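You operate a simulated robot arm through the tools that you are given. There is no shell and no other tool. Be economical: measure what you need, move in short steps, check, and stop when the job is done.

You run a simulated two-armed robot. Do the job below in one go: nothing can be reset, and whatever is moved stays where it is left.

JOB
On the flap top of the green table, fold the striped cloth in half, so that its two long edges meet.

Only the result counts: the job must be done as asked and must still hold three seconds after the hand-in. Knocking over, shifting, dropping, spilling or breaking anything else fails it. Flat cloth is picked up by pressing the open fingertips on it (5 to 10 N) and closing them slowly along it; thin cloth reads only 2 to 8 mm in the jaws.

ROBOT AND FRAMES
Two 7-joint arms with two-finger grippers on one trunk, on a base that drives. Base frame: it is fixed to the floor where the robot stands at the start and does not move with it; the origin is under the middle of the robot, x ahead of it, y to its left, z up; the surface under the hand at the start is at about z = 68. Units: cm, rad, N and s.
The left shoulder is at the start at [7.8, 15.1, 93.8], the right one opposite. With the tool pointing down near the work surface each hand reaches from about 34 to 80 cm from the robot's upright axis, wherever it stands, measured 20 degrees to its own side. Places, roughly: flap top of the green table [60, 10, 70]. Payload 2.54 kg a hand.
The tool frame of a hand sits at the grasp point between the pads (the TCP): z along the fingers, y along the line on which they close. The tips reach 3 cm beyond it. Largest opening 11.6 cm; the body of the gripper starts 9.5 cm behind the TCP.
Orientation is that of the tool frame in the base frame, as a unit quaternion [w, x, y, z]. With the fingers straight down and closing along the base's y, the tool's x points along the base's -x, its y along +y and its z along -z.

CONTROLS
- The arms move only by the tool step_arm. It takes "left_commands", "right_commands" or both (then of equal length, played together; a hand with none holds still); each is a list of rows, each a list of 7 numbers: the turn, a rotation vector about the tool's x, y, z in degrees, then the shift along the tool's x, y, z in cm, then the gripper command, from -1 (fully open) to 1 (shut), values between in proportion. In form: [[rx, ry, rz, x, y, z, grip], ...]. A call has 1 to 20 rows; each row shifts and turns the commanded pose from where the row before left it, along the tool's axes as they then stand. A row lasts 0.2 s, in which the tool goes at most 5 cm and 0.15 rad; a call with a longer step from one row to the next is refused whole, and so is a gripper value outside its range. A pose out of reach is approached as far as the arm can. The call stops where the force on the tool passes 40 N (or 10 N more than at its start, if that is more) or the arm is blocked; 0.2 s more then pass. Each finger travels about 7.2 cm/s and halts on what it meets, pressing with about 27 N; the grip force reading is that of the motor and also rises with nothing between the fingers. The clock runs only during rows and for 0.2 s after the last one: add rows that do not move to give the fingers time. It gives the time, the measured TCP pose, the force on the tool (base axes), the opening and the grip force at its end, in the units of the frame above (readings bear some noise), with the torque about the TCP (base axes, N m) and any sound that the robot's microphone picked up.
- Cameras (640 x 400 px; columns grow to the right, rows downward): "scene" is now at [15.61, 0.6, 105.86]; the picture's right is [0.05, -1.00, 0.00], its down [-0.57, -0.03, -0.82] and it looks along [0.82, 0.04, -0.57] (base axes); focal length 256 px, centre (320, 200). "left" rides on the left gripper at [6.9, 1.5, -12.2] in its tool frame; the picture's right is [-0.21, 0.98, 0.00], its down [-0.83, -0.18, -0.53] and it looks along [-0.52, -0.12, 0.85] (tool axes); focal length 251 px, centre (320, 200). "right" rides on the right gripper at [6.9, -1.5, -12.2] in its tool frame; the picture's right is [0.21, 0.98, 0.00], its down [-0.83, 0.18, -0.53] and it looks along [-0.52, 0.11, 0.85] (tool axes); focal length 251 px, centre (320, 200). There is no depth. A picture from a camera that has moved, and an enlarged one, comes with that camera's place and axes in the base frame and with its lens.
- grab_frame(camera): a new picture of that camera. No time passes.
- lift_body(by): slides the trunk up (or, below 0, down) by that many cm; the arms and the scene camera ride with it, the base frame stays. It gives what a move gives, with no picture.
- steer(legs): drives the robot by 1 to 6 legs, each [ahead, left, turn to the left] in cm, cm and rad, along the robot's own axes; the way and the turn of a leg run together, so that a leg with both is an arc; at most 150 cm and 3.142 rad a leg. The arms and the cameras ride along, it lands a little off, and it stops where it bumps. It gives what a move gives.
- aim_head(pan, tilt): turns the head with the scene camera to pan (to the left, within 1.396 rad either way) and tilt (down, from -0.506 to 1.204), counted from straight ahead of the robot. It gives what a move gives.
- zoom(camera, box): a new picture of the part [left, top, right, bottom] of that camera's present view, enlarged. No time passes.
- finish_job(): hands the job in; it is judged then, once.

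Go step by step. Nothing tells you exact positions but the pictures and the camera data: compare them with the known pose of the tool, close in by small moves and look again before you grip or let go. The budget is 120 turns and 100 pictures, counting those below and the enlarged ones. Unless the task says otherwise, let go and move clear before handing in, and close with one line.

The tools are called after ">>>" as name(argument=value, ...) on one line, values as JSON. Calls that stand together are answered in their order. step_arm: Moves the arms, as the interface text tells. Its arguments: {"type":"object","properties":{"left_commands":{"type":"array"},"right_commands":{"type":"array"}},"required":[]} The other tools are called the same way: lift_body (by) slides the trunk up or down; steer (legs) drives the base; aim_head (pan, tilt) turns the head that bears the scene camera; grab_frame (camera) takes a picture; zoom (camera, box) takes an enlarged picture of a part of a camera's view; finish_job () hands the job in.

At the start:

```text
time_s: 0.0
left_position: [45.65, 15.73, 89.82]
left_ee_rot: [0.0, -0.001, 1.0, 0.001]
left_force: [-0.5, 0.1, -0.4]
left_wrist_torque: [-0.01, -0.03, 0.02]
left_gripper_width: 11.6
left_grasp_force: 0.0
right_position: [51.57, -14.41, 82.64]
right_ee_rot: [0.0, 0.001, 1.0, 0.0]
right_force: [-1.0, 0.6, -0.1]
right_wrist_torque: [-0.01, 0.01, -0.03]
right_gripper_width: 11.6
right_grasp_force: 0.1
trunk travel left (down, up): [-17.5, 11.4]
robot x, y, heading: [-0.12, 0.06, 0.001]
head pan, tilt: [0.049, 0.607]
```

scene: 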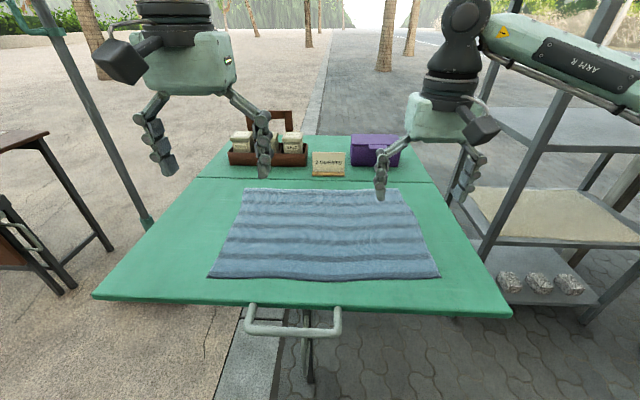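
right: 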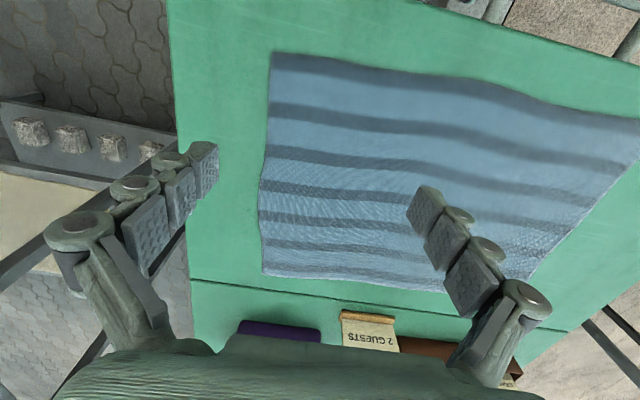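
left: 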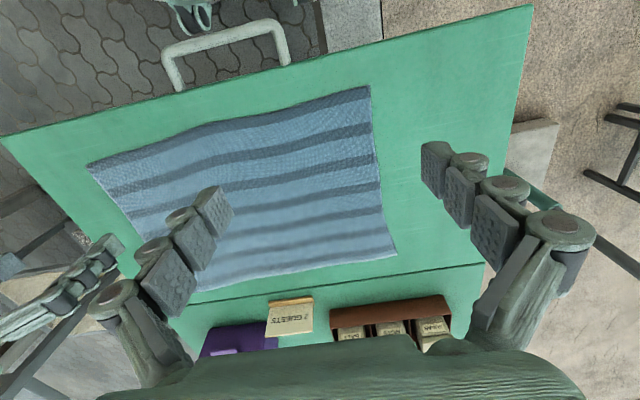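

The cloth's long edges run left to right, with the near edge at about x≈45 and the far edge at about x≈75. I'll look down at the near table edge to check clearance before I decide whether to drive closer.

>>> aim_head(pan=0, tilt=1.1)

>>> grab_frame(camera="scene")

```text
time_s: 0.9
left_position: [45.53, 15.85, 89.9]
left_ee_rot: [0.0, -0.001, 1.0, 0.0]
left_force: [-0.3, 0.4, -0.6]
left_wrist_torque: [0.02, -0.06, -0.02]
left_gripper_width: 11.59
left_grasp_force: 0.0
right_position: [51.67, -14.25, 82.59]
right_ee_rot: [0.0, 0.001, 1.0, 0.0]
right_force: [0.0, 0.4, -0.5]
right_wrist_torque: [0.0, 0.02, 0.0]
right_gripper_width: 11.59
right_grasp_force: 0.0
trunk travel left (down, up): [-17.5, 11.4]
robot x, y, heading: [0.23, -0.35, -0.004]
head pan, tilt: [0.0, 1.1]
```

```text
96 pictures are left
camera scene: at [13.12, 0.17, 102.06], right [0.0, -1.0, 0.0], down [-0.89, 0.0, -0.45], along [0.45, 0.0, -0.89], focal length 256 px, centre (320, 200)
```

scene: 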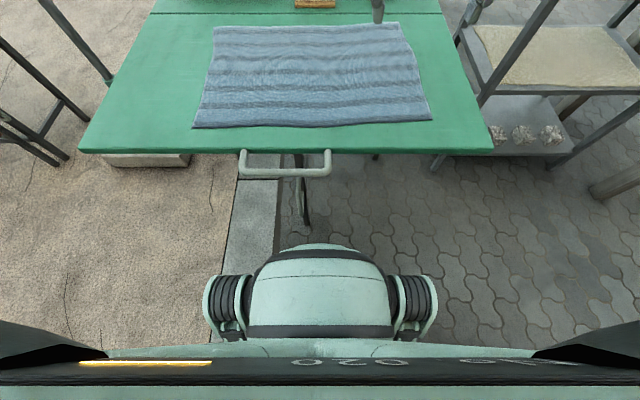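

The base has clearance in front of it, so I'll drive 5 cm ahead to make the far edge easier to reach.

>>> steer(legs=[[5, 0, 0]])

>>> aim_head(pan=0, tilt=0.8)

>>> grab_frame(camera="scene")

>>> grab_frame(camera="left")

```text
time_s: 1.9
left_position: [50.5, 15.74, 89.68]
left_ee_rot: [0.0, -0.001, 1.0, -0.001]
left_force: [0.3, -0.5, -0.6]
left_wrist_torque: [-0.01, 0.0, -0.01]
left_gripper_width: 11.59
left_grasp_force: 0.0
right_position: [56.67, -14.32, 82.62]
right_ee_rot: [0.001, 0.0, 1.0, -0.001]
right_force: [-0.7, -0.2, -0.6]
right_wrist_torque: [-0.03, 0.02, 0.02]
right_gripper_width: 11.58
right_grasp_force: 0.1
trunk travel left (down, up): [-17.5, 11.4]
robot x, y, heading: [4.75, -0.03, 0.005]
head pan, tilt: [0.0, 1.1]
```

```text
time_s: 2.7
left_position: [50.6, 15.68, 89.83]
left_ee_rot: [0.0, 0.0, 1.0, 0.001]
left_force: [1.2, -0.6, -1.0]
left_wrist_torque: [0.01, 0.0, -0.02]
left_gripper_width: 11.62
left_grasp_force: 0.0
right_position: [56.52, -14.28, 82.63]
right_ee_rot: [0.0, -0.001, 1.0, 0.0]
right_force: [-0.2, -0.1, 0.2]
right_wrist_torque: [-0.04, -0.01, 0.0]
right_gripper_width: 11.58
right_grasp_force: 0.1
trunk travel left (down, up): [-17.5, 11.4]
robot x, y, heading: [4.86, -0.07, 0.0]
head pan, tilt: [0.0, 0.799]
```

```text
95 pictures are left
camera scene: at [19.86, 0.17, 104.22], right [0.0, -1.0, 0.0], down [-0.72, 0.0, -0.7], along [0.7, 0.0, -0.72], focal length 256 px, centre (320, 200)
```

scene: 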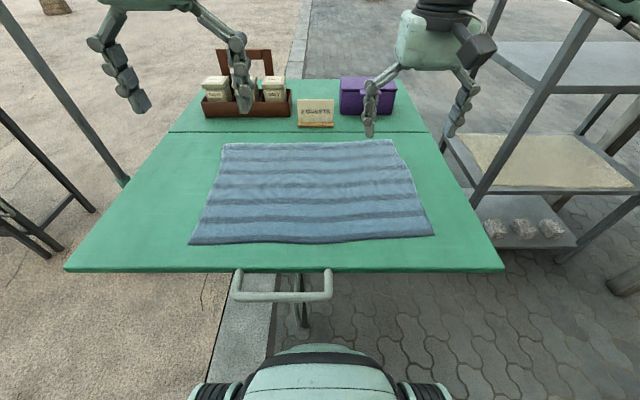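

```text
94 pictures are left
camera left: at [43.67, 17.32, 102.04], right [0.21, 0.98, 0.0], down [0.83, -0.18, 0.53], along [0.52, -0.11, -0.85], focal length 251 px, centre (320, 200)
```

left: 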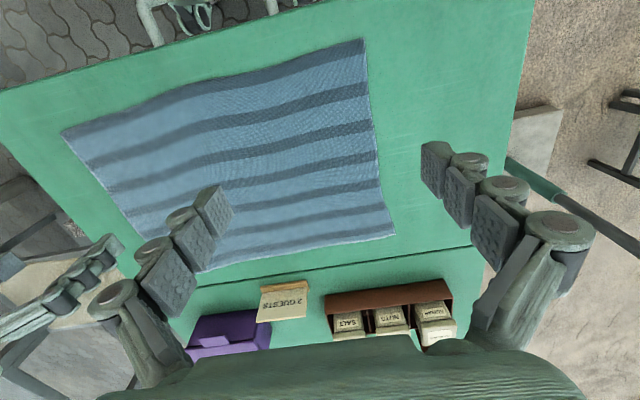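

The cloth corners come out at about NL (44.6, 22.3), NR (46.4, -19.6), FL (74.5, 24.5) and FR (76.4, -18), on a surface at z≈68. I'll bring both hands, half open, above the near edge close to the corners.

>>> step_arm(left_commands=[[0, 0, 0, 1.18, 0.45, 3.9, 0], [0, 0, 0, 1.18, 0.45, 3.9, 0], [0, 0, 0, 1.18, 0.45, 3.9, 0], [0, 0, 0, 1.18, 0.45, 3.9, 0], [0, 0, 0, 0, 0, 0, 0], [0, 0, 0, 0, 0, 0, 0]], right_commands=[[0, 0, 0, 2.3, -0.18, 2.15, 0], [0, 0, 0, 2.3, -0.18, 2.15, 0], [0, 0, 0, 2.3, -0.18, 2.15, 0], [0, 0, 0, 2.3, -0.18, 2.15, 0], [0, 0, 0, 0, 0, 0, 0], [0, 0, 0, 0, 0, 0, 0]])

>>> grab_frame(camera="left")

>>> grab_frame(camera="right")

>>> grab_frame(camera="scene")

```text
time_s: 4.1
left_position: [45.86, 17.48, 74.31]
left_ee_rot: [0.0, -0.001, 1.0, 0.0]
left_force: [-1.2, 0.3, -0.8]
left_wrist_torque: [0.01, -0.03, 0.01]
left_gripper_width: 5.81
left_grasp_force: 0.2
right_position: [47.36, -15.03, 74.04]
right_ee_rot: [0.0, 0.0, 1.0, 0.001]
right_force: [0.9, 0.1, -0.4]
right_wrist_torque: [0.0, -0.01, 0.02]
right_gripper_width: 5.8
right_grasp_force: 0.1
trunk travel left (down, up): [-17.5, 11.4]
robot x, y, heading: [5.29, 0.01, -0.003]
head pan, tilt: [0.0, 0.799]
```

```text
93 pictures are left
camera left: at [39.04, 19.1, 86.45], right [0.21, 0.98, 0.0], down [0.83, -0.18, 0.53], along [0.52, -0.11, -0.85], focal length 251 px, centre (320, 200)
```

left: 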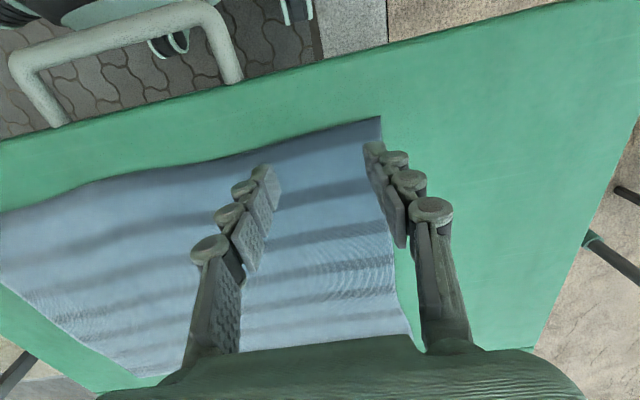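

```text
92 pictures are left
camera right: at [40.49, -16.41, 86.23], right [-0.21, 0.98, 0.0], down [0.83, 0.18, 0.53], along [0.52, 0.11, -0.85], focal length 251 px, centre (320, 200)
```

right: 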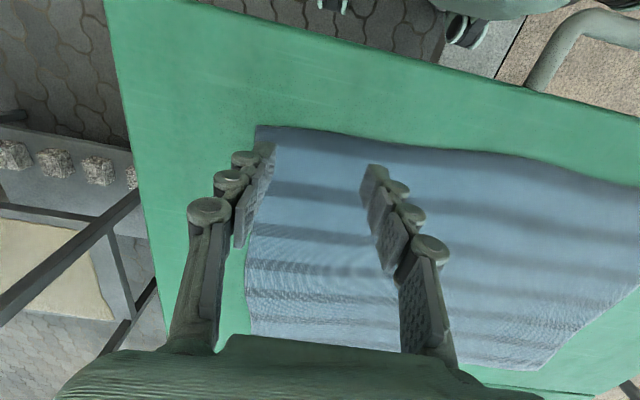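

```text
91 pictures are left
camera scene: at [19.86, 0.17, 104.23], right [0.0, -1.0, 0.0], down [-0.72, 0.0, -0.7], along [0.7, 0.0, -0.72], focal length 256 px, centre (320, 200)
```

scene: 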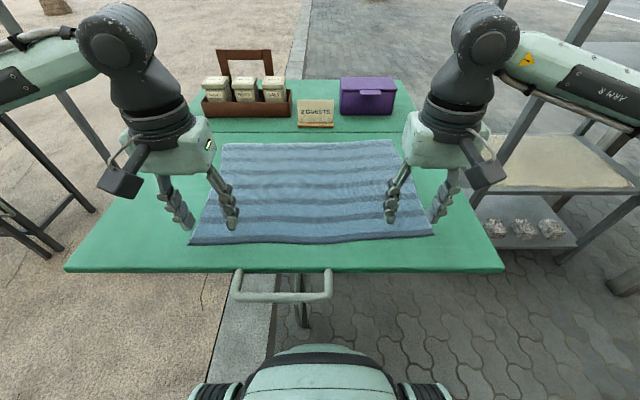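

The near edge is at x≈44.3 on the left and x≈45.9 on the right, so I'll move both hands back by 0.75 cm and lower them gently towards contact.

>>> step_arm(left_commands=[[0, 0, 0, 0.75, 0, 1.0, 0], [0, 0, 0, 0, 0, 0.8, 0], [0, 0, 0, 0, 0, 0.4, 0], [0, 0, 0, 0, 0, 0.3, 0], [0, 0, 0, 0, 0, 0, 0]], right_commands=[[0, 0, 0, 0.75, 0, 1.0, 0], [0, 0, 0, 0, 0, 0.8, 0], [0, 0, 0, 0, 0, 0.4, 0], [0, 0, 0, 0, 0, 0.3, 0], [0, 0, 0, 0, 0, 0, 0]])

```text
time_s: 5.3
left_position: [45.02, 17.59, 71.74]
left_ee_rot: [0.0, 0.0, 1.0, 0.0]
left_force: [-0.3, -0.7, 0.1]
left_wrist_torque: [-0.01, 0.02, -0.01]
left_gripper_width: 5.81
left_grasp_force: 0.1
right_position: [46.74, -14.93, 71.46]
right_ee_rot: [0.001, 0.0, 1.0, 0.0]
right_force: [-0.2, -0.5, -0.7]
right_wrist_torque: [0.0, 0.01, 0.02]
right_gripper_width: 5.84
right_grasp_force: 0.1
trunk travel left (down, up): [-17.5, 11.4]
robot x, y, heading: [5.16, 0.11, -0.0]
head pan, tilt: [0.0, 0.799]
```

>>> step_arm(left_commands=[[0, 0, 0, 0, 0, 0.3, 0], [0, 0, 0, 0, 0, 0.2, 0], [0, 0, 0, 0, 0, 0, 0]], right_commands=[[0, 0, 0, 0, 0, 0.2, 0], [0, 0, 0, 0, 0, 0.1, 0], [0, 0, 0, 0, 0, 0, 0]])

```text
time_s: 6.1
left_position: [45.05, 17.52, 71.27]
left_ee_rot: [0.0, 0.0, 1.0, 0.0]
left_force: [0.1, 0.5, 0.2]
left_wrist_torque: [0.01, 0.02, 0.05]
left_gripper_width: 5.81
left_grasp_force: 0.1
right_position: [46.63, -15.14, 71.1]
right_ee_rot: [0.0, 0.0, 1.0, 0.0]
right_force: [0.7, 0.1, 0.3]
right_wrist_torque: [-0.02, 0.01, -0.01]
right_gripper_width: 5.8
right_grasp_force: 0.0
trunk travel left (down, up): [-17.5, 11.4]
robot x, y, heading: [4.92, 0.53, -0.001]
head pan, tilt: [0.0, 0.799]
```

There's no contact yet, so I'll keep lowering in small steps.

>>> step_arm(left_commands=[[0, 0, 0, 0, 0, 0.2, 0], [0, 0, 0, 0, 0, 0.15, 0], [0, 0, 0, 0, 0, 0, 0]], right_commands=[[0, 0, 0, 0, 0, 0.1, 0], [0, 0, 0, 0, 0, 0.1, 0], [0, 0, 0, 0, 0, 0, 0]])

```text
time_s: 6.9
left_position: [45.17, 17.54, 71.08]
left_ee_rot: [0.002, -0.001, 1.0, -0.001]
left_force: [-0.8, 0.4, 5.3]
left_wrist_torque: [0.01, -0.01, 0.01]
left_gripper_width: 5.88
left_grasp_force: 0.6
right_position: [46.66, -15.09, 71.06]
right_ee_rot: [0.0, 0.0, 1.0, 0.0]
right_force: [0.3, -0.5, 1.6]
right_wrist_torque: [0.01, 0.03, -0.01]
right_gripper_width: 5.8
right_grasp_force: 0.1
trunk travel left (down, up): [-17.5, 11.4]
robot x, y, heading: [5.07, -0.22, -0.004]
head pan, tilt: [0.0, 0.799]
```

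Both hands are in contact, at 5 N on the left and 1.6 N on the right. I'll add a little pressure and close slowly.

>>> step_arm(left_commands=[[0, 0, 0, 0, 0, 0.05, 0], [0, 0, 0, 0, 0, 0, 0], [0, 0, 0, 0, 0, 0, 0.1], [0, 0, 0, 0, 0, 0, 0.2], [0, 0, 0, 0, 0, 0, 0.3], [0, 0, 0, 0, 0, 0, 0.4], [0, 0, 0, 0, 0, 0, 0.5]], right_commands=[[0, 0, 0, 0, 0, 0.12, 0], [0, 0, 0, 0, 0, 0.03, 0], [0, 0, 0, 0, 0, 0, 0.1], [0, 0, 0, 0, 0, 0, 0.2], [0, 0, 0, 0, 0, 0, 0.3], [0, 0, 0, 0, 0, 0, 0.4], [0, 0, 0, 0, 0, 0, 0.5]])

>>> grab_frame(camera="left")

>>> grab_frame(camera="right")

```text
time_s: 8.5
left_position: [45.07, 17.52, 70.87]
left_ee_rot: [0.0, -0.001, 1.0, 0.0]
left_force: [-0.5, -0.4, 3.7]
left_wrist_torque: [-0.01, 0.02, 0.0]
left_gripper_width: 2.86
left_grasp_force: 0.0
right_position: [46.62, -15.12, 70.91]
right_ee_rot: [0.0, 0.0, 1.0, -0.001]
right_force: [-0.1, 0.7, 1.6]
right_wrist_torque: [0.04, 0.03, 0.0]
right_gripper_width: 2.84
right_grasp_force: 0.2
trunk travel left (down, up): [-17.5, 11.4]
robot x, y, heading: [5.2, 0.04, -0.0]
head pan, tilt: [0.0, 0.799]
```

```text
90 pictures are left
camera left: at [38.19, 19.1, 83.08], right [0.21, 0.98, 0.0], down [0.83, -0.18, 0.53], along [0.52, -0.11, -0.85], focal length 251 px, centre (320, 200)
```

left: 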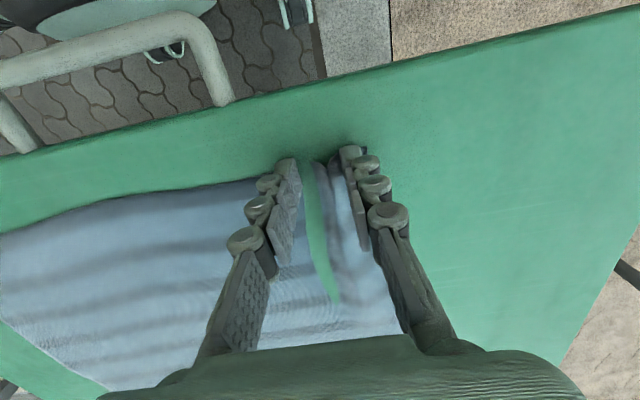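

```text
89 pictures are left
camera right: at [39.76, -16.43, 83.07], right [-0.21, 0.98, 0.0], down [0.83, 0.18, 0.53], along [0.52, 0.11, -0.85], focal length 251 px, centre (320, 200)
```

right: 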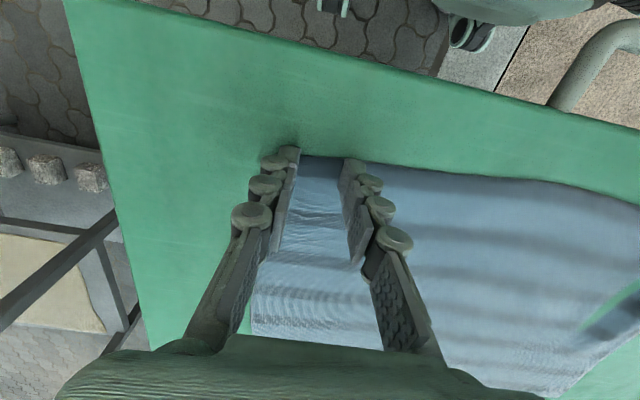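

A green strip is showing between the left fingers, so I'll take a closer look there.

>>> zoom(camera="left", box=[220, 120, 440, 340])

>>> zoom(camera="scene", box=[150, 130, 470, 280])

```text
1.82 times, centred on (330, 230) of left
camera zoom: at [38.19, 19.1, 83.08], right [0.21, 0.98, 0.0], down [0.83, -0.18, 0.53], along [0.52, -0.11, -0.85], focal length 457 px, centre (302, 146)
```

zoom: 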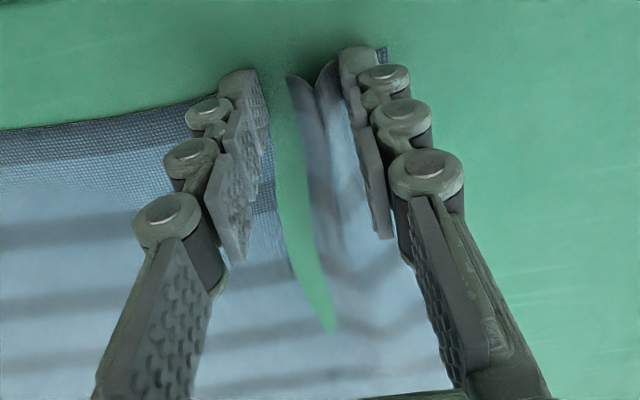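

```text
2.00 times, centred on (310, 205) of scene
camera zoom: at [19.85, 0.17, 104.24], right [0.0, -1.0, 0.0], down [-0.72, 0.0, -0.7], along [0.7, 0.0, -0.72], focal length 513 px, centre (340, 190)
```

zoom: 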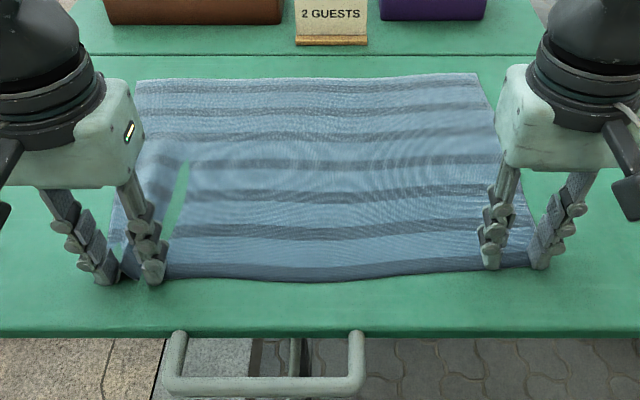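

The slit looks like a valley in the cloth that dips slightly into the table surface. I'll keep closing slowly with the light pressure held.

>>> step_arm(left_commands=[[0, 0, 0, 0, 0, 0.03, 0.55], [0, 0, 0, 0, 0, 0, 0.6], [0, 0, 0, 0, 0, 0, 0.66], [0, 0, 0, 0, 0, 0, 0.72], [0, 0, 0, 0, 0, 0, 0.78], [0, 0, 0, 0, 0, 0, 0.84], [0, 0, 0, 0, 0, 0, 0.9], [0, 0, 0, 0, 0, 0, 0.95], [0, 0, 0, 0, 0, 0, 1], [0, 0, 0, 0, 0, 0, 1]], right_commands=[[0, 0, 0, 0, 0, 0.1, 0.55], [0, 0, 0, 0, 0, 0.02, 0.6], [0, 0, 0, 0, 0, 0, 0.66], [0, 0, 0, 0, 0, 0, 0.72], [0, 0, 0, 0, 0, 0, 0.78], [0, 0, 0, 0, 0, 0, 0.84], [0, 0, 0, 0, 0, 0, 0.9], [0, 0, 0, 0, 0, 0, 0.95], [0, 0, 0, 0, 0, 0, 1], [0, 0, 0, 0, 0, 0, 1]])

>>> zoom(camera="left", box=[220, 120, 440, 340])

>>> zoom(camera="right", box=[200, 120, 420, 340])

>>> zoom(camera="scene", box=[150, 130, 470, 280])

```text
time_s: 10.7
left_position: [45.1, 17.41, 70.89]
left_ee_rot: [0.001, -0.001, 1.0, -0.001]
left_force: [0.7, -0.6, 0.2]
left_wrist_torque: [0.05, 0.05, 0.02]
left_gripper_width: 0.45
left_grasp_force: 34.5
right_position: [46.61, -14.92, 70.68]
right_ee_rot: [0.0, 0.001, 1.0, 0.001]
right_force: [0.6, 0.3, 0.2]
right_wrist_torque: [-0.02, -0.01, -0.05]
right_gripper_width: 0.0
right_grasp_force: 26.6
trunk travel left (down, up): [-17.5, 11.4]
robot x, y, heading: [4.91, -0.41, 0.0]
head pan, tilt: [0.0, 0.799]
```

```text
1.82 times, centred on (330, 230) of left
camera zoom: at [38.19, 19.07, 83.06], right [0.21, 0.98, 0.0], down [0.83, -0.18, 0.54], along [0.52, -0.11, -0.84], focal length 457 px, centre (302, 146)
```

zoom: 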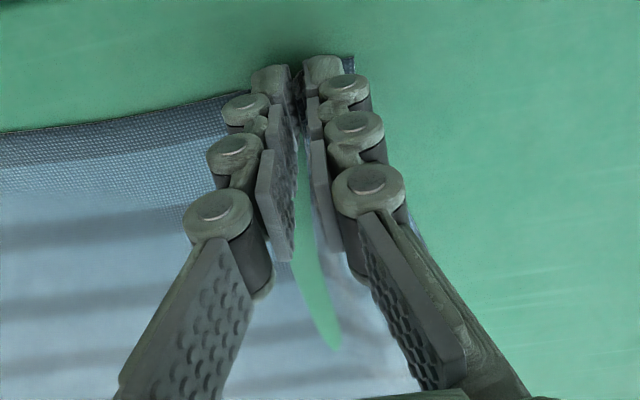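

```text
1.82 times, centred on (310, 230) of right
camera zoom: at [39.76, -16.43, 82.93], right [-0.21, 0.98, 0.0], down [0.83, 0.18, 0.53], along [0.52, 0.11, -0.85], focal length 457 px, centre (338, 146)
```

zoom: 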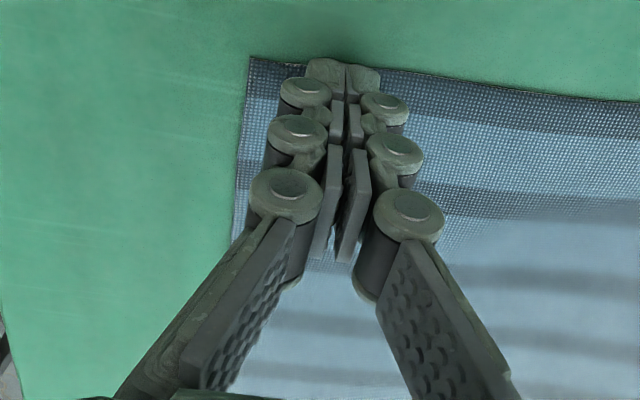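

```text
2.00 times, centred on (310, 205) of scene
camera zoom: at [19.85, 0.16, 104.23], right [0.0, -1.0, 0.0], down [-0.72, 0.0, -0.7], along [0.7, 0.0, -0.72], focal length 513 px, centre (340, 190)
```

zoom: 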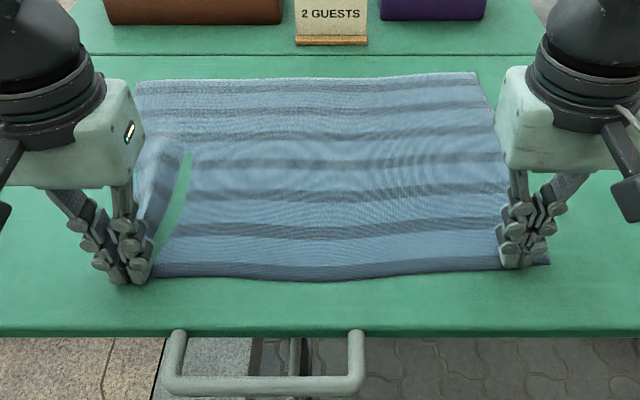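

The left hand holds cloth at 4.5 mm, but the right hand slipped because it pressed too lightly. I'll lift the right, reopen it, press harder and close again.

>>> step_arm(right_commands=[[0, 0, 0, 0, 0, -1.2, 1], [0, 0, 0, 0, 0, 0, 0], [0, 0, 0, 0, 0, 0, 0], [0, 0, 0, 0, 0, 0, 0], [0, 0, 0, 0, 0, 0, 0], [0, 0, 0, 0, 0, 1.0, 0], [0, 0, 0, 0, 0, 0.2, 0], [0, 0, 0, 0, 0, 0, 0]])

```text
time_s: 12.5
left_position: [45.05, 17.54, 70.85]
left_ee_rot: [0.001, -0.001, 1.0, 0.0]
left_force: [-0.1, 0.2, -1.7]
left_wrist_torque: [0.01, 0.03, 0.03]
left_gripper_width: 0.46
left_grasp_force: 33.9
right_position: [46.58, -15.06, 70.79]
right_ee_rot: [-0.001, 0.0, 1.0, 0.0]
right_force: [-0.2, 0.3, 2.6]
right_wrist_torque: [0.11, 0.0, -0.04]
right_gripper_width: 5.84
right_grasp_force: 0.6
trunk travel left (down, up): [-17.5, 11.4]
robot x, y, heading: [5.21, -0.07, 0.004]
head pan, tilt: [0.0, 0.799]
```

>>> step_arm(right_commands=[[0, 0, 0, 0, 0, 0.15, 0], [0, 0, 0, 0, 0, 0, 0]])

```text
time_s: 13.1
left_position: [45.04, 17.58, 70.85]
left_ee_rot: [0.0, 0.0, 1.0, 0.0]
left_force: [-0.6, -2.0, -0.9]
left_wrist_torque: [0.12, -0.07, -0.06]
left_gripper_width: 0.08
left_grasp_force: 22.2
right_position: [46.7, -15.05, 70.65]
right_ee_rot: [0.0, 0.0, 1.0, 0.0]
right_force: [-0.3, 0.0, 4.1]
right_wrist_torque: [0.1, -0.05, -0.05]
right_gripper_width: 5.88
right_grasp_force: 0.3
trunk travel left (down, up): [-17.5, 11.4]
robot x, y, heading: [4.82, -0.02, 0.003]
head pan, tilt: [0.0, 0.799]
```

The left grip reads 0.08, so it has probably slipped out. I'll finish the right hand first with firmer pressure.

>>> step_arm(right_commands=[[0, 0, 0, 0, 0, 0.2, 0], [0, 0, 0, 0, 0, 0.15, 0], [0, 0, 0, 0, 0, 0, 0]])

>>> zoom(camera="left", box=[220, 120, 440, 340])

```text
time_s: 13.9
left_position: [45.02, 17.5, 70.86]
left_ee_rot: [0.001, -0.002, 1.0, -0.001]
left_force: [-0.1, -1.4, 2.8]
left_wrist_torque: [-0.06, 0.01, -0.02]
left_gripper_width: 0.15
left_grasp_force: 25.8
right_position: [46.78, -15.0, 70.3]
right_ee_rot: [0.002, 0.0, 1.0, 0.0]
right_force: [0.8, 0.2, 27.5]
right_wrist_torque: [-0.18, -0.1, 0.01]
right_gripper_width: 6.09
right_grasp_force: 9.7
trunk travel left (down, up): [-17.5, 11.4]
robot x, y, heading: [5.25, -0.18, 0.005]
head pan, tilt: [0.0, 0.799]
```

```text
1.82 times, centred on (330, 230) of left
camera zoom: at [38.15, 19.1, 83.06], right [0.21, 0.98, 0.0], down [0.83, -0.18, 0.54], along [0.52, -0.12, -0.84], focal length 457 px, centre (302, 146)
```

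zoom: 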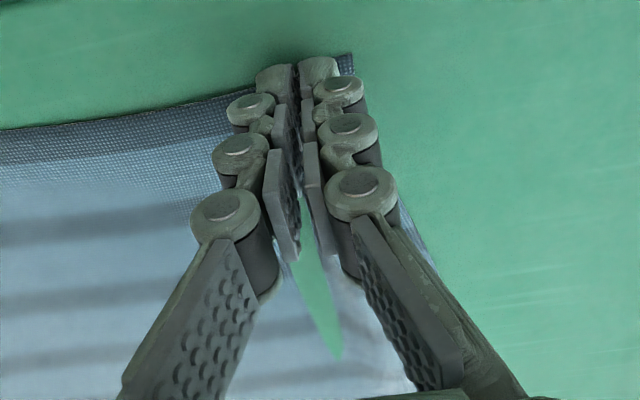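

That's too much pressure at 27 N, so I'll back off a little and read the force.

>>> step_arm(right_commands=[[0, 0, 0, 0, 0, -0.13, 0], [0, 0, 0, 0, 0, 0, 0]])

```text
time_s: 14.5
left_position: [45.01, 17.46, 70.92]
left_ee_rot: [0.0, -0.001, 1.0, -0.001]
left_force: [0.1, -2.0, 2.7]
left_wrist_torque: [-0.07, -0.12, -0.04]
left_gripper_width: 0.09
left_grasp_force: 24.4
right_position: [46.66, -14.95, 70.54]
right_ee_rot: [0.001, 0.0, 1.0, 0.001]
right_force: [4.6, 0.4, 13.2]
right_wrist_torque: [0.01, -0.24, 0.12]
right_gripper_width: 5.88
right_grasp_force: 0.6
trunk travel left (down, up): [-17.5, 11.4]
robot x, y, heading: [5.32, -0.21, -0.0]
head pan, tilt: [0.0, 0.799]
```

>>> step_arm(right_commands=[[0, 0, 0, 0, 0, -0.04, 0.06], [0, 0, 0, 0, 0, 0, 0.12], [0, 0, 0, 0, 0, 0, 0.18], [0, 0, 0, 0, 0, 0, 0.24], [0, 0, 0, 0, 0, 0, 0.3], [0, 0, 0, 0, 0, 0, 0.36], [0, 0, 0, 0, 0, 0, 0.42], [0, 0, 0, 0, 0, 0, 0.48]])

>>> zoom(camera="right", box=[200, 120, 420, 340])

```text
time_s: 16.1
left_position: [45.07, 17.36, 70.85]
left_ee_rot: [0.001, 0.0, 1.0, -0.002]
left_force: [0.9, -2.0, -0.3]
left_wrist_torque: [-0.16, 0.08, 0.0]
left_gripper_width: 0.3
left_grasp_force: 31.5
right_position: [46.86, -14.89, 70.6]
right_ee_rot: [0.003, -0.001, 1.0, 0.003]
right_force: [-0.2, 1.7, 9.6]
right_wrist_torque: [0.13, -0.08, 0.01]
right_gripper_width: 0.18
right_grasp_force: 8.3
trunk travel left (down, up): [-17.5, 11.4]
robot x, y, heading: [5.05, 0.47, 0.001]
head pan, tilt: [0.0, 0.799]
stopped in row 8 (right hand): the force on the tool passed its limit at 43 N (the readings are from after the stop); the commanded pose is now the measured one
```

```text
1.82 times, centred on (310, 230) of right
camera zoom: at [39.81, -16.35, 82.68], right [-0.22, 0.98, 0.0], down [0.82, 0.18, 0.54], along [0.53, 0.12, -0.84], focal length 457 px, centre (338, 146)
```

zoom: 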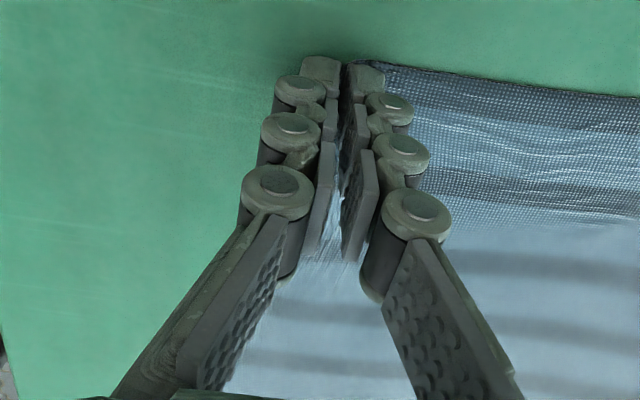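

The right hand now seems to hold a pinch of cloth. I'll close fully and test both grips with a small lift.

>>> step_arm(left_commands=[[0, 0, 0, 0, 0, 0, 1], [0, 0, 0, 0, 0, 0, 1], [0, 0, 0, 0, 0, -0.5, 1], [0, 0, 0, 0, 0, -0.5, 1], [0, 0, 0, 0, 0, -0.5, 1], [0, 0, 0, 0, 0, -0.5, 1]], right_commands=[[0, 0, 0, 0, 0, 0, 1], [0, 0, 0, 0, 0, 0, 1], [0, 0, 0, 0, 0, -0.5, 1], [0, 0, 0, 0, 0, -0.5, 1], [0, 0, 0, 0, 0, -0.5, 1], [0, 0, 0, 0, 0, -0.5, 1]])

>>> grab_frame(camera="right")

>>> grab_frame(camera="left")

>>> zoom(camera="scene", box=[150, 130, 470, 280])

```text
time_s: 17.5
left_position: [44.95, 17.43, 72.78]
left_ee_rot: [0.0, -0.001, 1.0, -0.001]
left_force: [0.9, 1.6, -2.0]
left_wrist_torque: [0.06, -0.01, -0.02]
left_gripper_width: 0.42
left_grasp_force: 33.5
right_position: [46.68, -15.02, 72.53]
right_ee_rot: [0.002, 0.0, 1.0, 0.002]
right_force: [-0.1, 0.4, -0.4]
right_wrist_torque: [0.06, 0.02, 0.01]
right_gripper_width: 0.3
right_grasp_force: 30.9
trunk travel left (down, up): [-17.5, 11.4]
robot x, y, heading: [5.01, -0.04, -0.003]
head pan, tilt: [0.0, 0.799]
```

```text
81 pictures are left
camera right: at [39.79, -16.42, 84.71], right [-0.21, 0.98, 0.0], down [0.82, 0.18, 0.54], along [0.52, 0.12, -0.84], focal length 251 px, centre (320, 200)
```

right: 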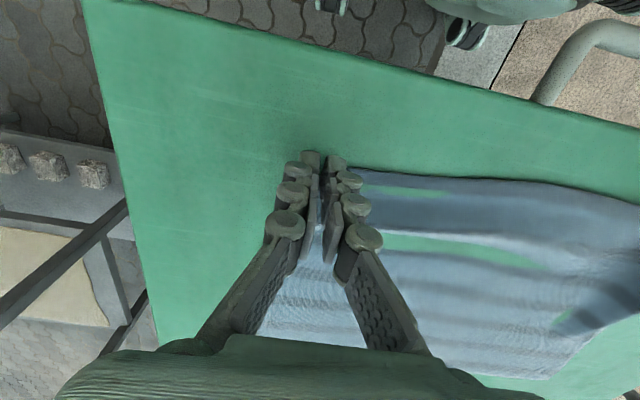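

```text
80 pictures are left
camera left: at [38.18, 19.04, 85.01], right [0.21, 0.98, 0.0], down [0.83, -0.18, 0.53], along [0.52, -0.12, -0.85], focal length 251 px, centre (320, 200)
```

left: 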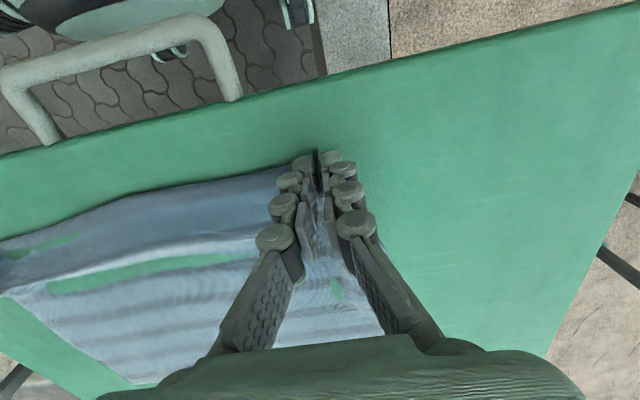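

```text
2.00 times, centred on (310, 205) of scene
camera zoom: at [19.86, 0.17, 104.23], right [0.0, -1.0, 0.0], down [-0.72, 0.0, -0.7], along [0.7, 0.0, -0.72], focal length 513 px, centre (340, 190)
```

zoom: 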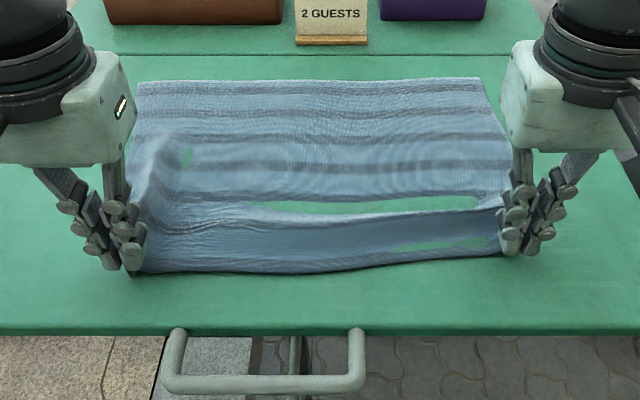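

Both grips hold, at 4.2 mm and 3 mm. I'll carry the edge over in an arc, starting with the first half.

>>> step_arm(left_commands=[[0, 0, 0, -0.25, 0.05, -1.75, 1], [0, 0, 0, -0.25, 0.05, -1.75, 1], [0, 0, 0, -0.73, 0.05, -1.63, 1], [0, 0, 0, -0.73, 0.05, -1.63, 1], [0, 0, 0, -1.15, 0.05, -1.4, 1], [0, 0, 0, -1.15, 0.05, -1.4, 1], [0, 0, 0, -1.5, 0.05, -1.07, 1], [0, 0, 0, -1.5, 0.05, -1.07, 1], [0, 0, 0, -1.75, 0.05, -0.67, 1], [0, 0, 0, -1.75, 0.05, -0.67, 1], [0, 0, 0, -1.87, 0.05, -0.23, 1], [0, 0, 0, -1.87, 0.05, -0.23, 1]], right_commands=[[0, 0, 0, -0.25, 0.05, -1.75, 1], [0, 0, 0, -0.25, 0.05, -1.75, 1], [0, 0, 0, -0.73, 0.05, -1.63, 1], [0, 0, 0, -0.73, 0.05, -1.63, 1], [0, 0, 0, -1.15, 0.05, -1.4, 1], [0, 0, 0, -1.15, 0.05, -1.4, 1], [0, 0, 0, -1.5, 0.05, -1.07, 1], [0, 0, 0, -1.5, 0.05, -1.07, 1], [0, 0, 0, -1.75, 0.05, -0.67, 1], [0, 0, 0, -1.75, 0.05, -0.67, 1], [0, 0, 0, -1.87, 0.05, -0.23, 1], [0, 0, 0, -1.87, 0.05, -0.23, 1]])

>>> grab_frame(camera="scene")

>>> grab_frame(camera="left")

```text
time_s: 20.1
left_position: [59.6, 18.14, 86.27]
left_ee_rot: [0.0, 0.001, 1.0, -0.001]
left_force: [0.5, 0.4, -1.8]
left_wrist_torque: [0.03, -0.02, -0.01]
left_gripper_width: 0.41
left_grasp_force: 33.9
right_position: [61.23, -14.28, 86.22]
right_ee_rot: [0.002, -0.001, 1.0, 0.003]
right_force: [0.1, 1.8, -1.3]
right_wrist_torque: [-0.1, -0.03, -0.01]
right_gripper_width: 0.41
right_grasp_force: 27.2
trunk travel left (down, up): [-17.5, 11.4]
robot x, y, heading: [4.52, 0.05, 0.003]
head pan, tilt: [0.0, 0.799]
```

```text
78 pictures are left
camera scene: at [19.87, 0.18, 104.22], right [0.0, -1.0, 0.0], down [-0.72, 0.0, -0.7], along [0.7, 0.0, -0.72], focal length 256 px, centre (320, 200)
```

scene: 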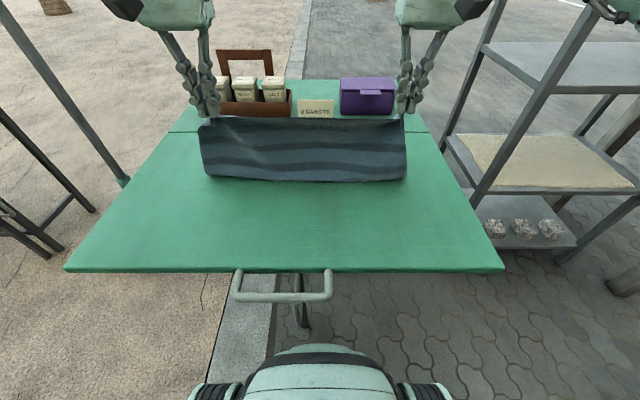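

```text
77 pictures are left
camera left: at [52.7, 19.72, 98.52], right [0.21, 0.98, 0.0], down [0.83, -0.18, 0.53], along [0.52, -0.12, -0.85], focal length 251 px, centre (320, 200)
```

left: 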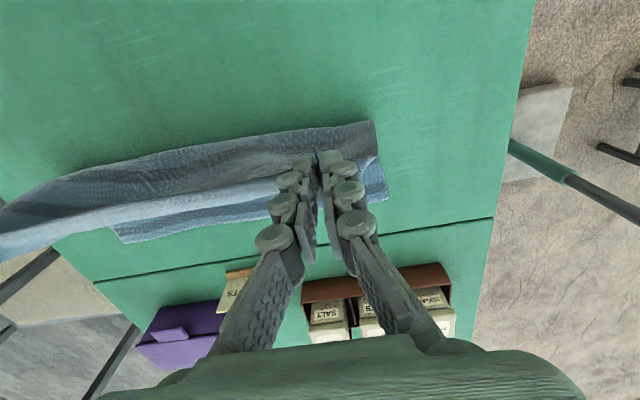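

The grip is right at the edge, but the lower layer may have slid about 2 cm. I'll check with the right camera before lowering.

>>> grab_frame(camera="right")

```text
76 pictures are left
camera right: at [54.27, -15.85, 98.23], right [-0.22, 0.98, 0.0], down [0.82, 0.18, 0.54], along [0.52, 0.12, -0.84], focal length 251 px, centre (320, 200)
```

right: 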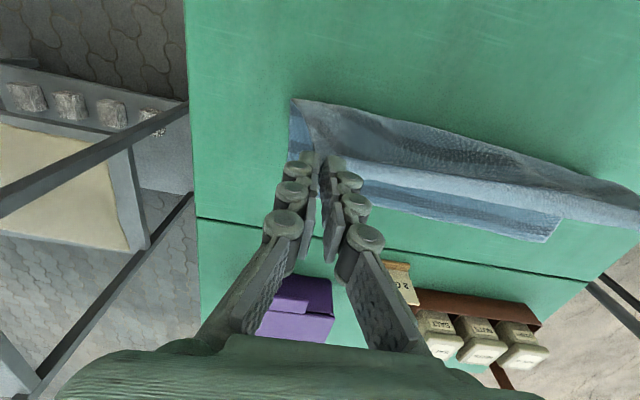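

The far edge of the lower layer now lies at about x≈72.5. I'll carry the top edge further and partly down, then look again.

>>> step_arm(left_commands=[[0, 0, 0, -1.5, 0.05, 0.2, 1], [0, 0, 0, -1.5, 0.05, 0.4, 1], [0, 0, 0, -1.5, 0.05, 0.7, 1], [0, 0, 0, -1.5, 0.05, 1.0, 1], [0, 0, 0, -1.3, 0.05, 1.2, 1], [0, 0, 0, -1.2, 0.05, 1.4, 1], [0, 0, 0, -1.0, 0.05, 1.6, 1], [0, 0, 0, -0.8, 0.05, 1.7, 1], [0, 0, 0, 0, 0, 0, 1]], right_commands=[[0, 0, 0, -1.5, 0.05, 0.2, 1], [0, 0, 0, -1.5, 0.05, 0.4, 1], [0, 0, 0, -1.5, 0.05, 0.7, 1], [0, 0, 0, -1.4, 0.05, 1.0, 1], [0, 0, 0, -1.2, 0.05, 1.2, 1], [0, 0, 0, -1.0, 0.05, 1.4, 1], [0, 0, 0, -0.8, 0.05, 1.6, 1], [0, 0, 0, -0.6, 0.05, 1.7, 1], [0, 0, 0, 0, 0, 0, 1]])

>>> grab_frame(camera="left")

>>> grab_frame(camera="right")

>>> grab_frame(camera="scene")

```text
time_s: 22.1
left_position: [69.98, 18.47, 78.17]
left_ee_rot: [0.0, -0.001, 1.0, -0.002]
left_force: [-0.1, -1.5, -0.3]
left_wrist_torque: [-0.03, 0.0, -0.01]
left_gripper_width: 0.32
left_grasp_force: 24.6
right_position: [70.74, -13.93, 77.98]
right_ee_rot: [0.003, -0.001, 1.0, 0.003]
right_force: [0.2, 1.9, -2.0]
right_wrist_torque: [0.02, -0.04, -0.01]
right_gripper_width: 0.44
right_grasp_force: 33.0
trunk travel left (down, up): [-17.5, 11.4]
robot x, y, heading: [5.01, 0.32, -0.002]
head pan, tilt: [0.0, 0.799]
```

```text
75 pictures are left
camera left: at [63.0, 20.11, 90.33], right [0.21, 0.98, 0.0], down [0.83, -0.18, 0.53], along [0.52, -0.12, -0.85], focal length 251 px, centre (320, 200)
```

left: 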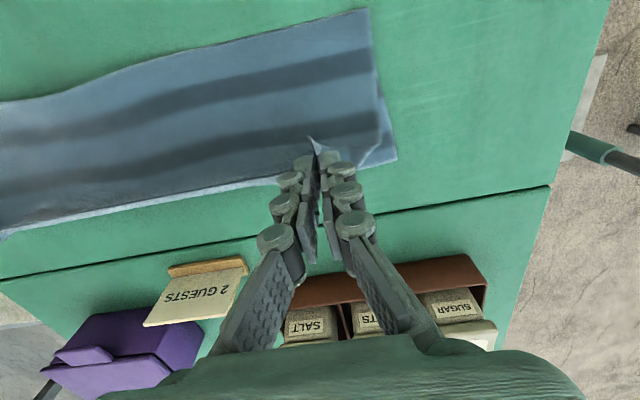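

```text
74 pictures are left
camera right: at [63.77, -15.35, 90.06], right [-0.22, 0.98, 0.0], down [0.82, 0.18, 0.54], along [0.52, 0.12, -0.84], focal length 251 px, centre (320, 200)
```

right: 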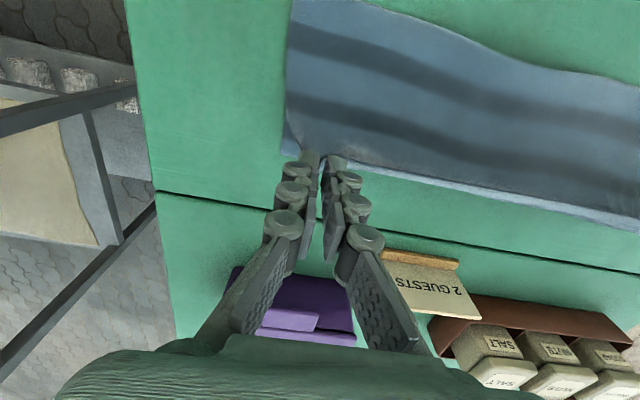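

```text
73 pictures are left
camera scene: at [19.85, 0.18, 104.23], right [0.0, -1.0, 0.0], down [-0.72, 0.0, -0.7], along [0.7, 0.0, -0.72], focal length 256 px, centre (320, 200)
```

scene: 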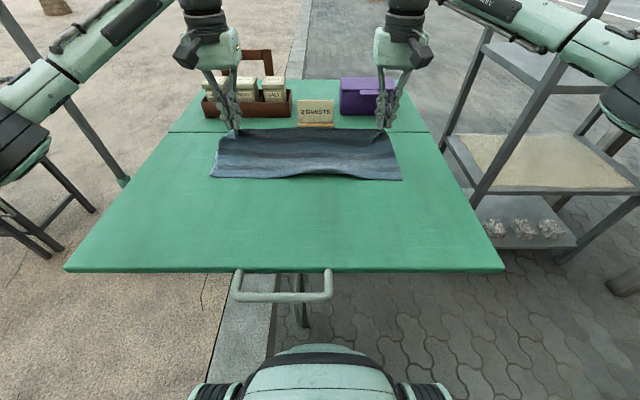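

The lower far edge is at x≈73.5 and the top edge hangs nicely above it. The pinched strip is turned back in the fingers, so I'll tilt both hands about 25° to help it unroll, keeping clear of the rack behind.

>>> step_arm(left_commands=[[0, 6, 0, 0, 0, 0, 1], [0, 6, 0, 0, 0, 0, 1], [0, 6, 0, 0, 0, 0, 1], [0, 6, 0, 0, 0, 0, 1], [0, 0, 0, 0, 0, 0, 1]], right_commands=[[0, 6, 0, 0, 0, 0, 1], [0, 6, 0, 0, 0, 0, 1], [0, 6, 0, 0, 0, 0, 1], [0, 6, 0, 0, 0, 0, 1], [0, 0, 0, 0, 0, 0, 1]])

>>> grab_frame(camera="left")

>>> grab_frame(camera="scene")

```text
time_s: 23.3
left_position: [69.9, 18.51, 78.21]
left_ee_rot: [-0.208, 0.0, 0.978, -0.002]
left_force: [1.0, -3.6, 1.5]
left_wrist_torque: [-0.02, 0.08, 0.04]
left_gripper_width: 0.09
left_grasp_force: 26.1
right_position: [70.65, -13.97, 77.95]
right_ee_rot: [-0.205, -0.002, 0.979, 0.003]
right_force: [-1.1, 2.4, 0.3]
right_wrist_torque: [0.03, 0.04, -0.03]
right_gripper_width: 0.36
right_grasp_force: 33.4
trunk travel left (down, up): [-17.5, 11.4]
robot x, y, heading: [5.12, -0.36, -0.002]
head pan, tilt: [0.0, 0.799]
```

```text
72 pictures are left
camera left: at [68.56, 20.12, 92.14], right [0.2, 0.98, -0.09], down [0.97, -0.18, 0.15], along [0.13, -0.12, -0.98], focal length 251 px, centre (320, 200)
```

left: 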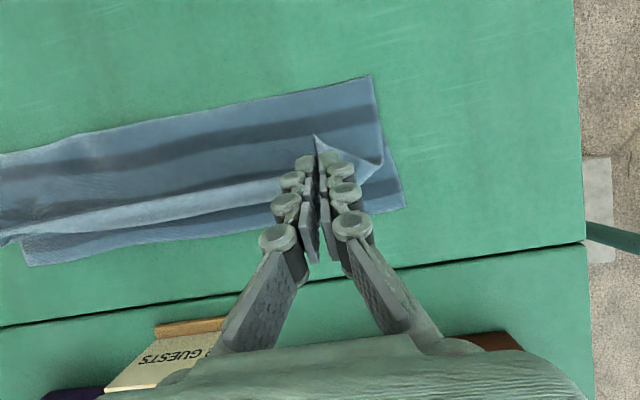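

```text
71 pictures are left
camera scene: at [19.87, 0.16, 104.23], right [0.0, -1.0, 0.0], down [-0.72, 0.0, -0.7], along [0.7, 0.0, -0.72], focal length 256 px, centre (320, 200)
```

scene: 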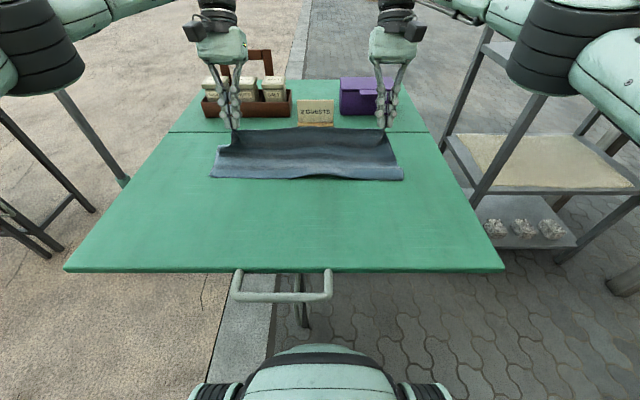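

The view is clear, and the tilt shows the turned-back strip. I'll lower to just above the lower layer while moving slightly forward and easing the tension between the hands.

>>> step_arm(left_commands=[[0, 0, 0, -0.69, -0.07, 0.86, 1], [0, 0, 0, -0.69, -0.07, 0.86, 1], [0, 0, 0, -0.69, -0.07, 0.86, 1], [0, 0, 0, -0.69, -0.07, 0.86, 1], [0, 0, 0, -0.69, -0.07, 0.86, 1], [0, 0, 0, 0, 0, 0, 1]], right_commands=[[0, 0, 0, -0.57, 0.05, 0.88, 1], [0, 0, 0, -0.57, 0.05, 0.88, 1], [0, 0, 0, -0.57, 0.05, 0.88, 1], [0, 0, 0, -0.57, 0.05, 0.88, 1], [0, 0, 0, -0.57, 0.05, 0.88, 1], [0, 0, 0, 0, 0, 0, 1]])

>>> grab_frame(camera="left")

>>> grab_frame(camera="right")

>>> zoom(camera="scene", box=[170, 60, 450, 200])

```text
time_s: 24.7
left_position: [71.21, 18.2, 72.86]
left_ee_rot: [-0.208, 0.0, 0.978, -0.001]
left_force: [-0.8, 0.3, -1.0]
left_wrist_torque: [0.04, 0.03, -0.05]
left_gripper_width: 0.42
left_grasp_force: 33.7
right_position: [71.56, -13.67, 72.69]
right_ee_rot: [-0.206, -0.001, 0.978, 0.002]
right_force: [-0.5, -0.7, 0.9]
right_wrist_torque: [-0.01, -0.04, 0.03]
right_gripper_width: 0.31
right_grasp_force: 24.3
trunk travel left (down, up): [-17.5, 11.4]
robot x, y, heading: [4.46, 0.11, 0.0]
head pan, tilt: [0.0, 0.799]
```

```text
70 pictures are left
camera left: at [69.93, 19.76, 86.74], right [0.2, 0.98, -0.09], down [0.97, -0.18, 0.15], along [0.13, -0.12, -0.98], focal length 251 px, centre (320, 200)
```

left: 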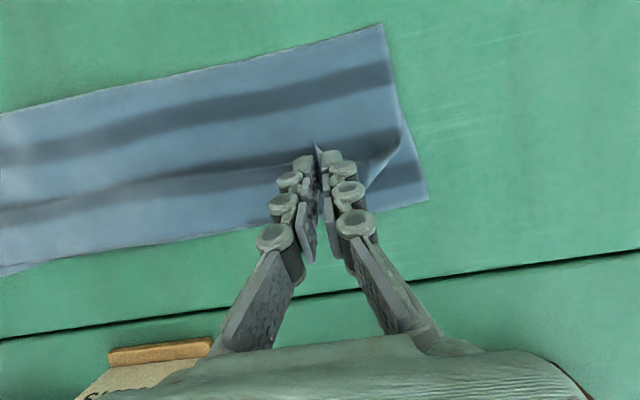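

```text
69 pictures are left
camera right: at [70.16, -15.15, 86.66], right [-0.2, 0.98, 0.09], down [0.97, 0.18, 0.16], along [0.14, 0.12, -0.98], focal length 251 px, centre (320, 200)
```

right: 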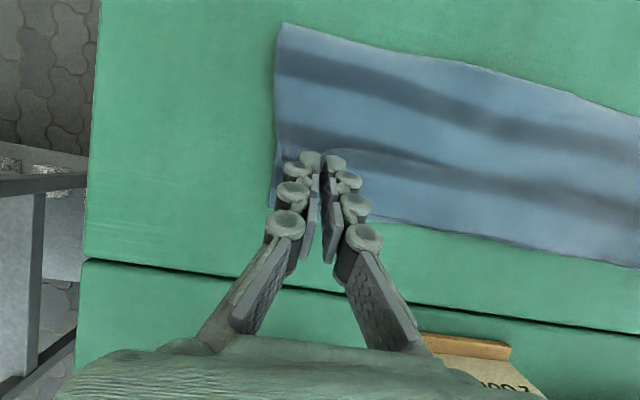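

```text
2.29 times, centred on (310, 130) of scene
camera zoom: at [19.86, 0.17, 104.23], right [0.0, -1.0, 0.0], down [-0.72, 0.0, -0.7], along [0.7, 0.0, -0.72], focal length 586 px, centre (343, 360)
```

zoom: 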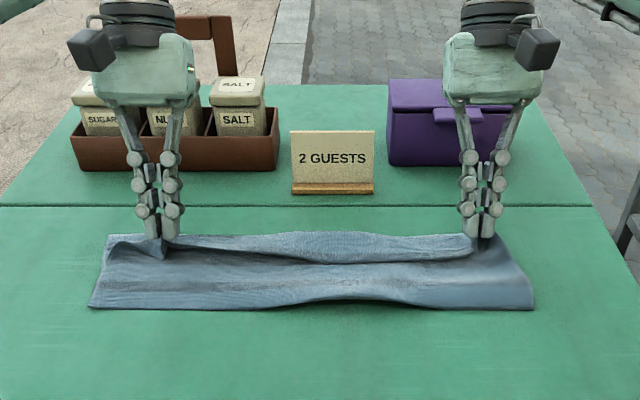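

Both hands are just above the target. I'll lower the last centimetre, check the force, and then open slowly a little.

>>> step_arm(left_commands=[[0, 0, 0, -0.3, 0, 0.25, 1], [0, 0, 0, -0.3, 0, 0.25, 1], [0, 0, 0, -0.3, 0, 0.25, 1], [0, 0, 0, 0, 0, 0, 1]], right_commands=[[0, 0, 0, -0.25, 0, 0.25, 1], [0, 0, 0, -0.25, 0, 0.25, 1], [0, 0, 0, -0.25, 0, 0.25, 1], [0, 0, 0, 0, 0, 0, 1]])

```text
time_s: 25.7
left_position: [71.75, 18.23, 71.62]
left_ee_rot: [-0.208, 0.001, 0.978, -0.001]
left_force: [1.5, 0.0, 3.6]
left_wrist_torque: [0.06, 0.03, -0.02]
left_gripper_width: 0.24
left_grasp_force: 31.1
right_position: [71.93, -13.69, 71.65]
right_ee_rot: [-0.206, -0.001, 0.979, 0.003]
right_force: [-0.8, 2.4, -0.5]
right_wrist_torque: [0.13, -0.03, -0.07]
right_gripper_width: 0.22
right_grasp_force: 24.1
trunk travel left (down, up): [-17.5, 11.4]
robot x, y, heading: [4.83, -0.0, 0.001]
head pan, tilt: [0.0, 0.799]
```

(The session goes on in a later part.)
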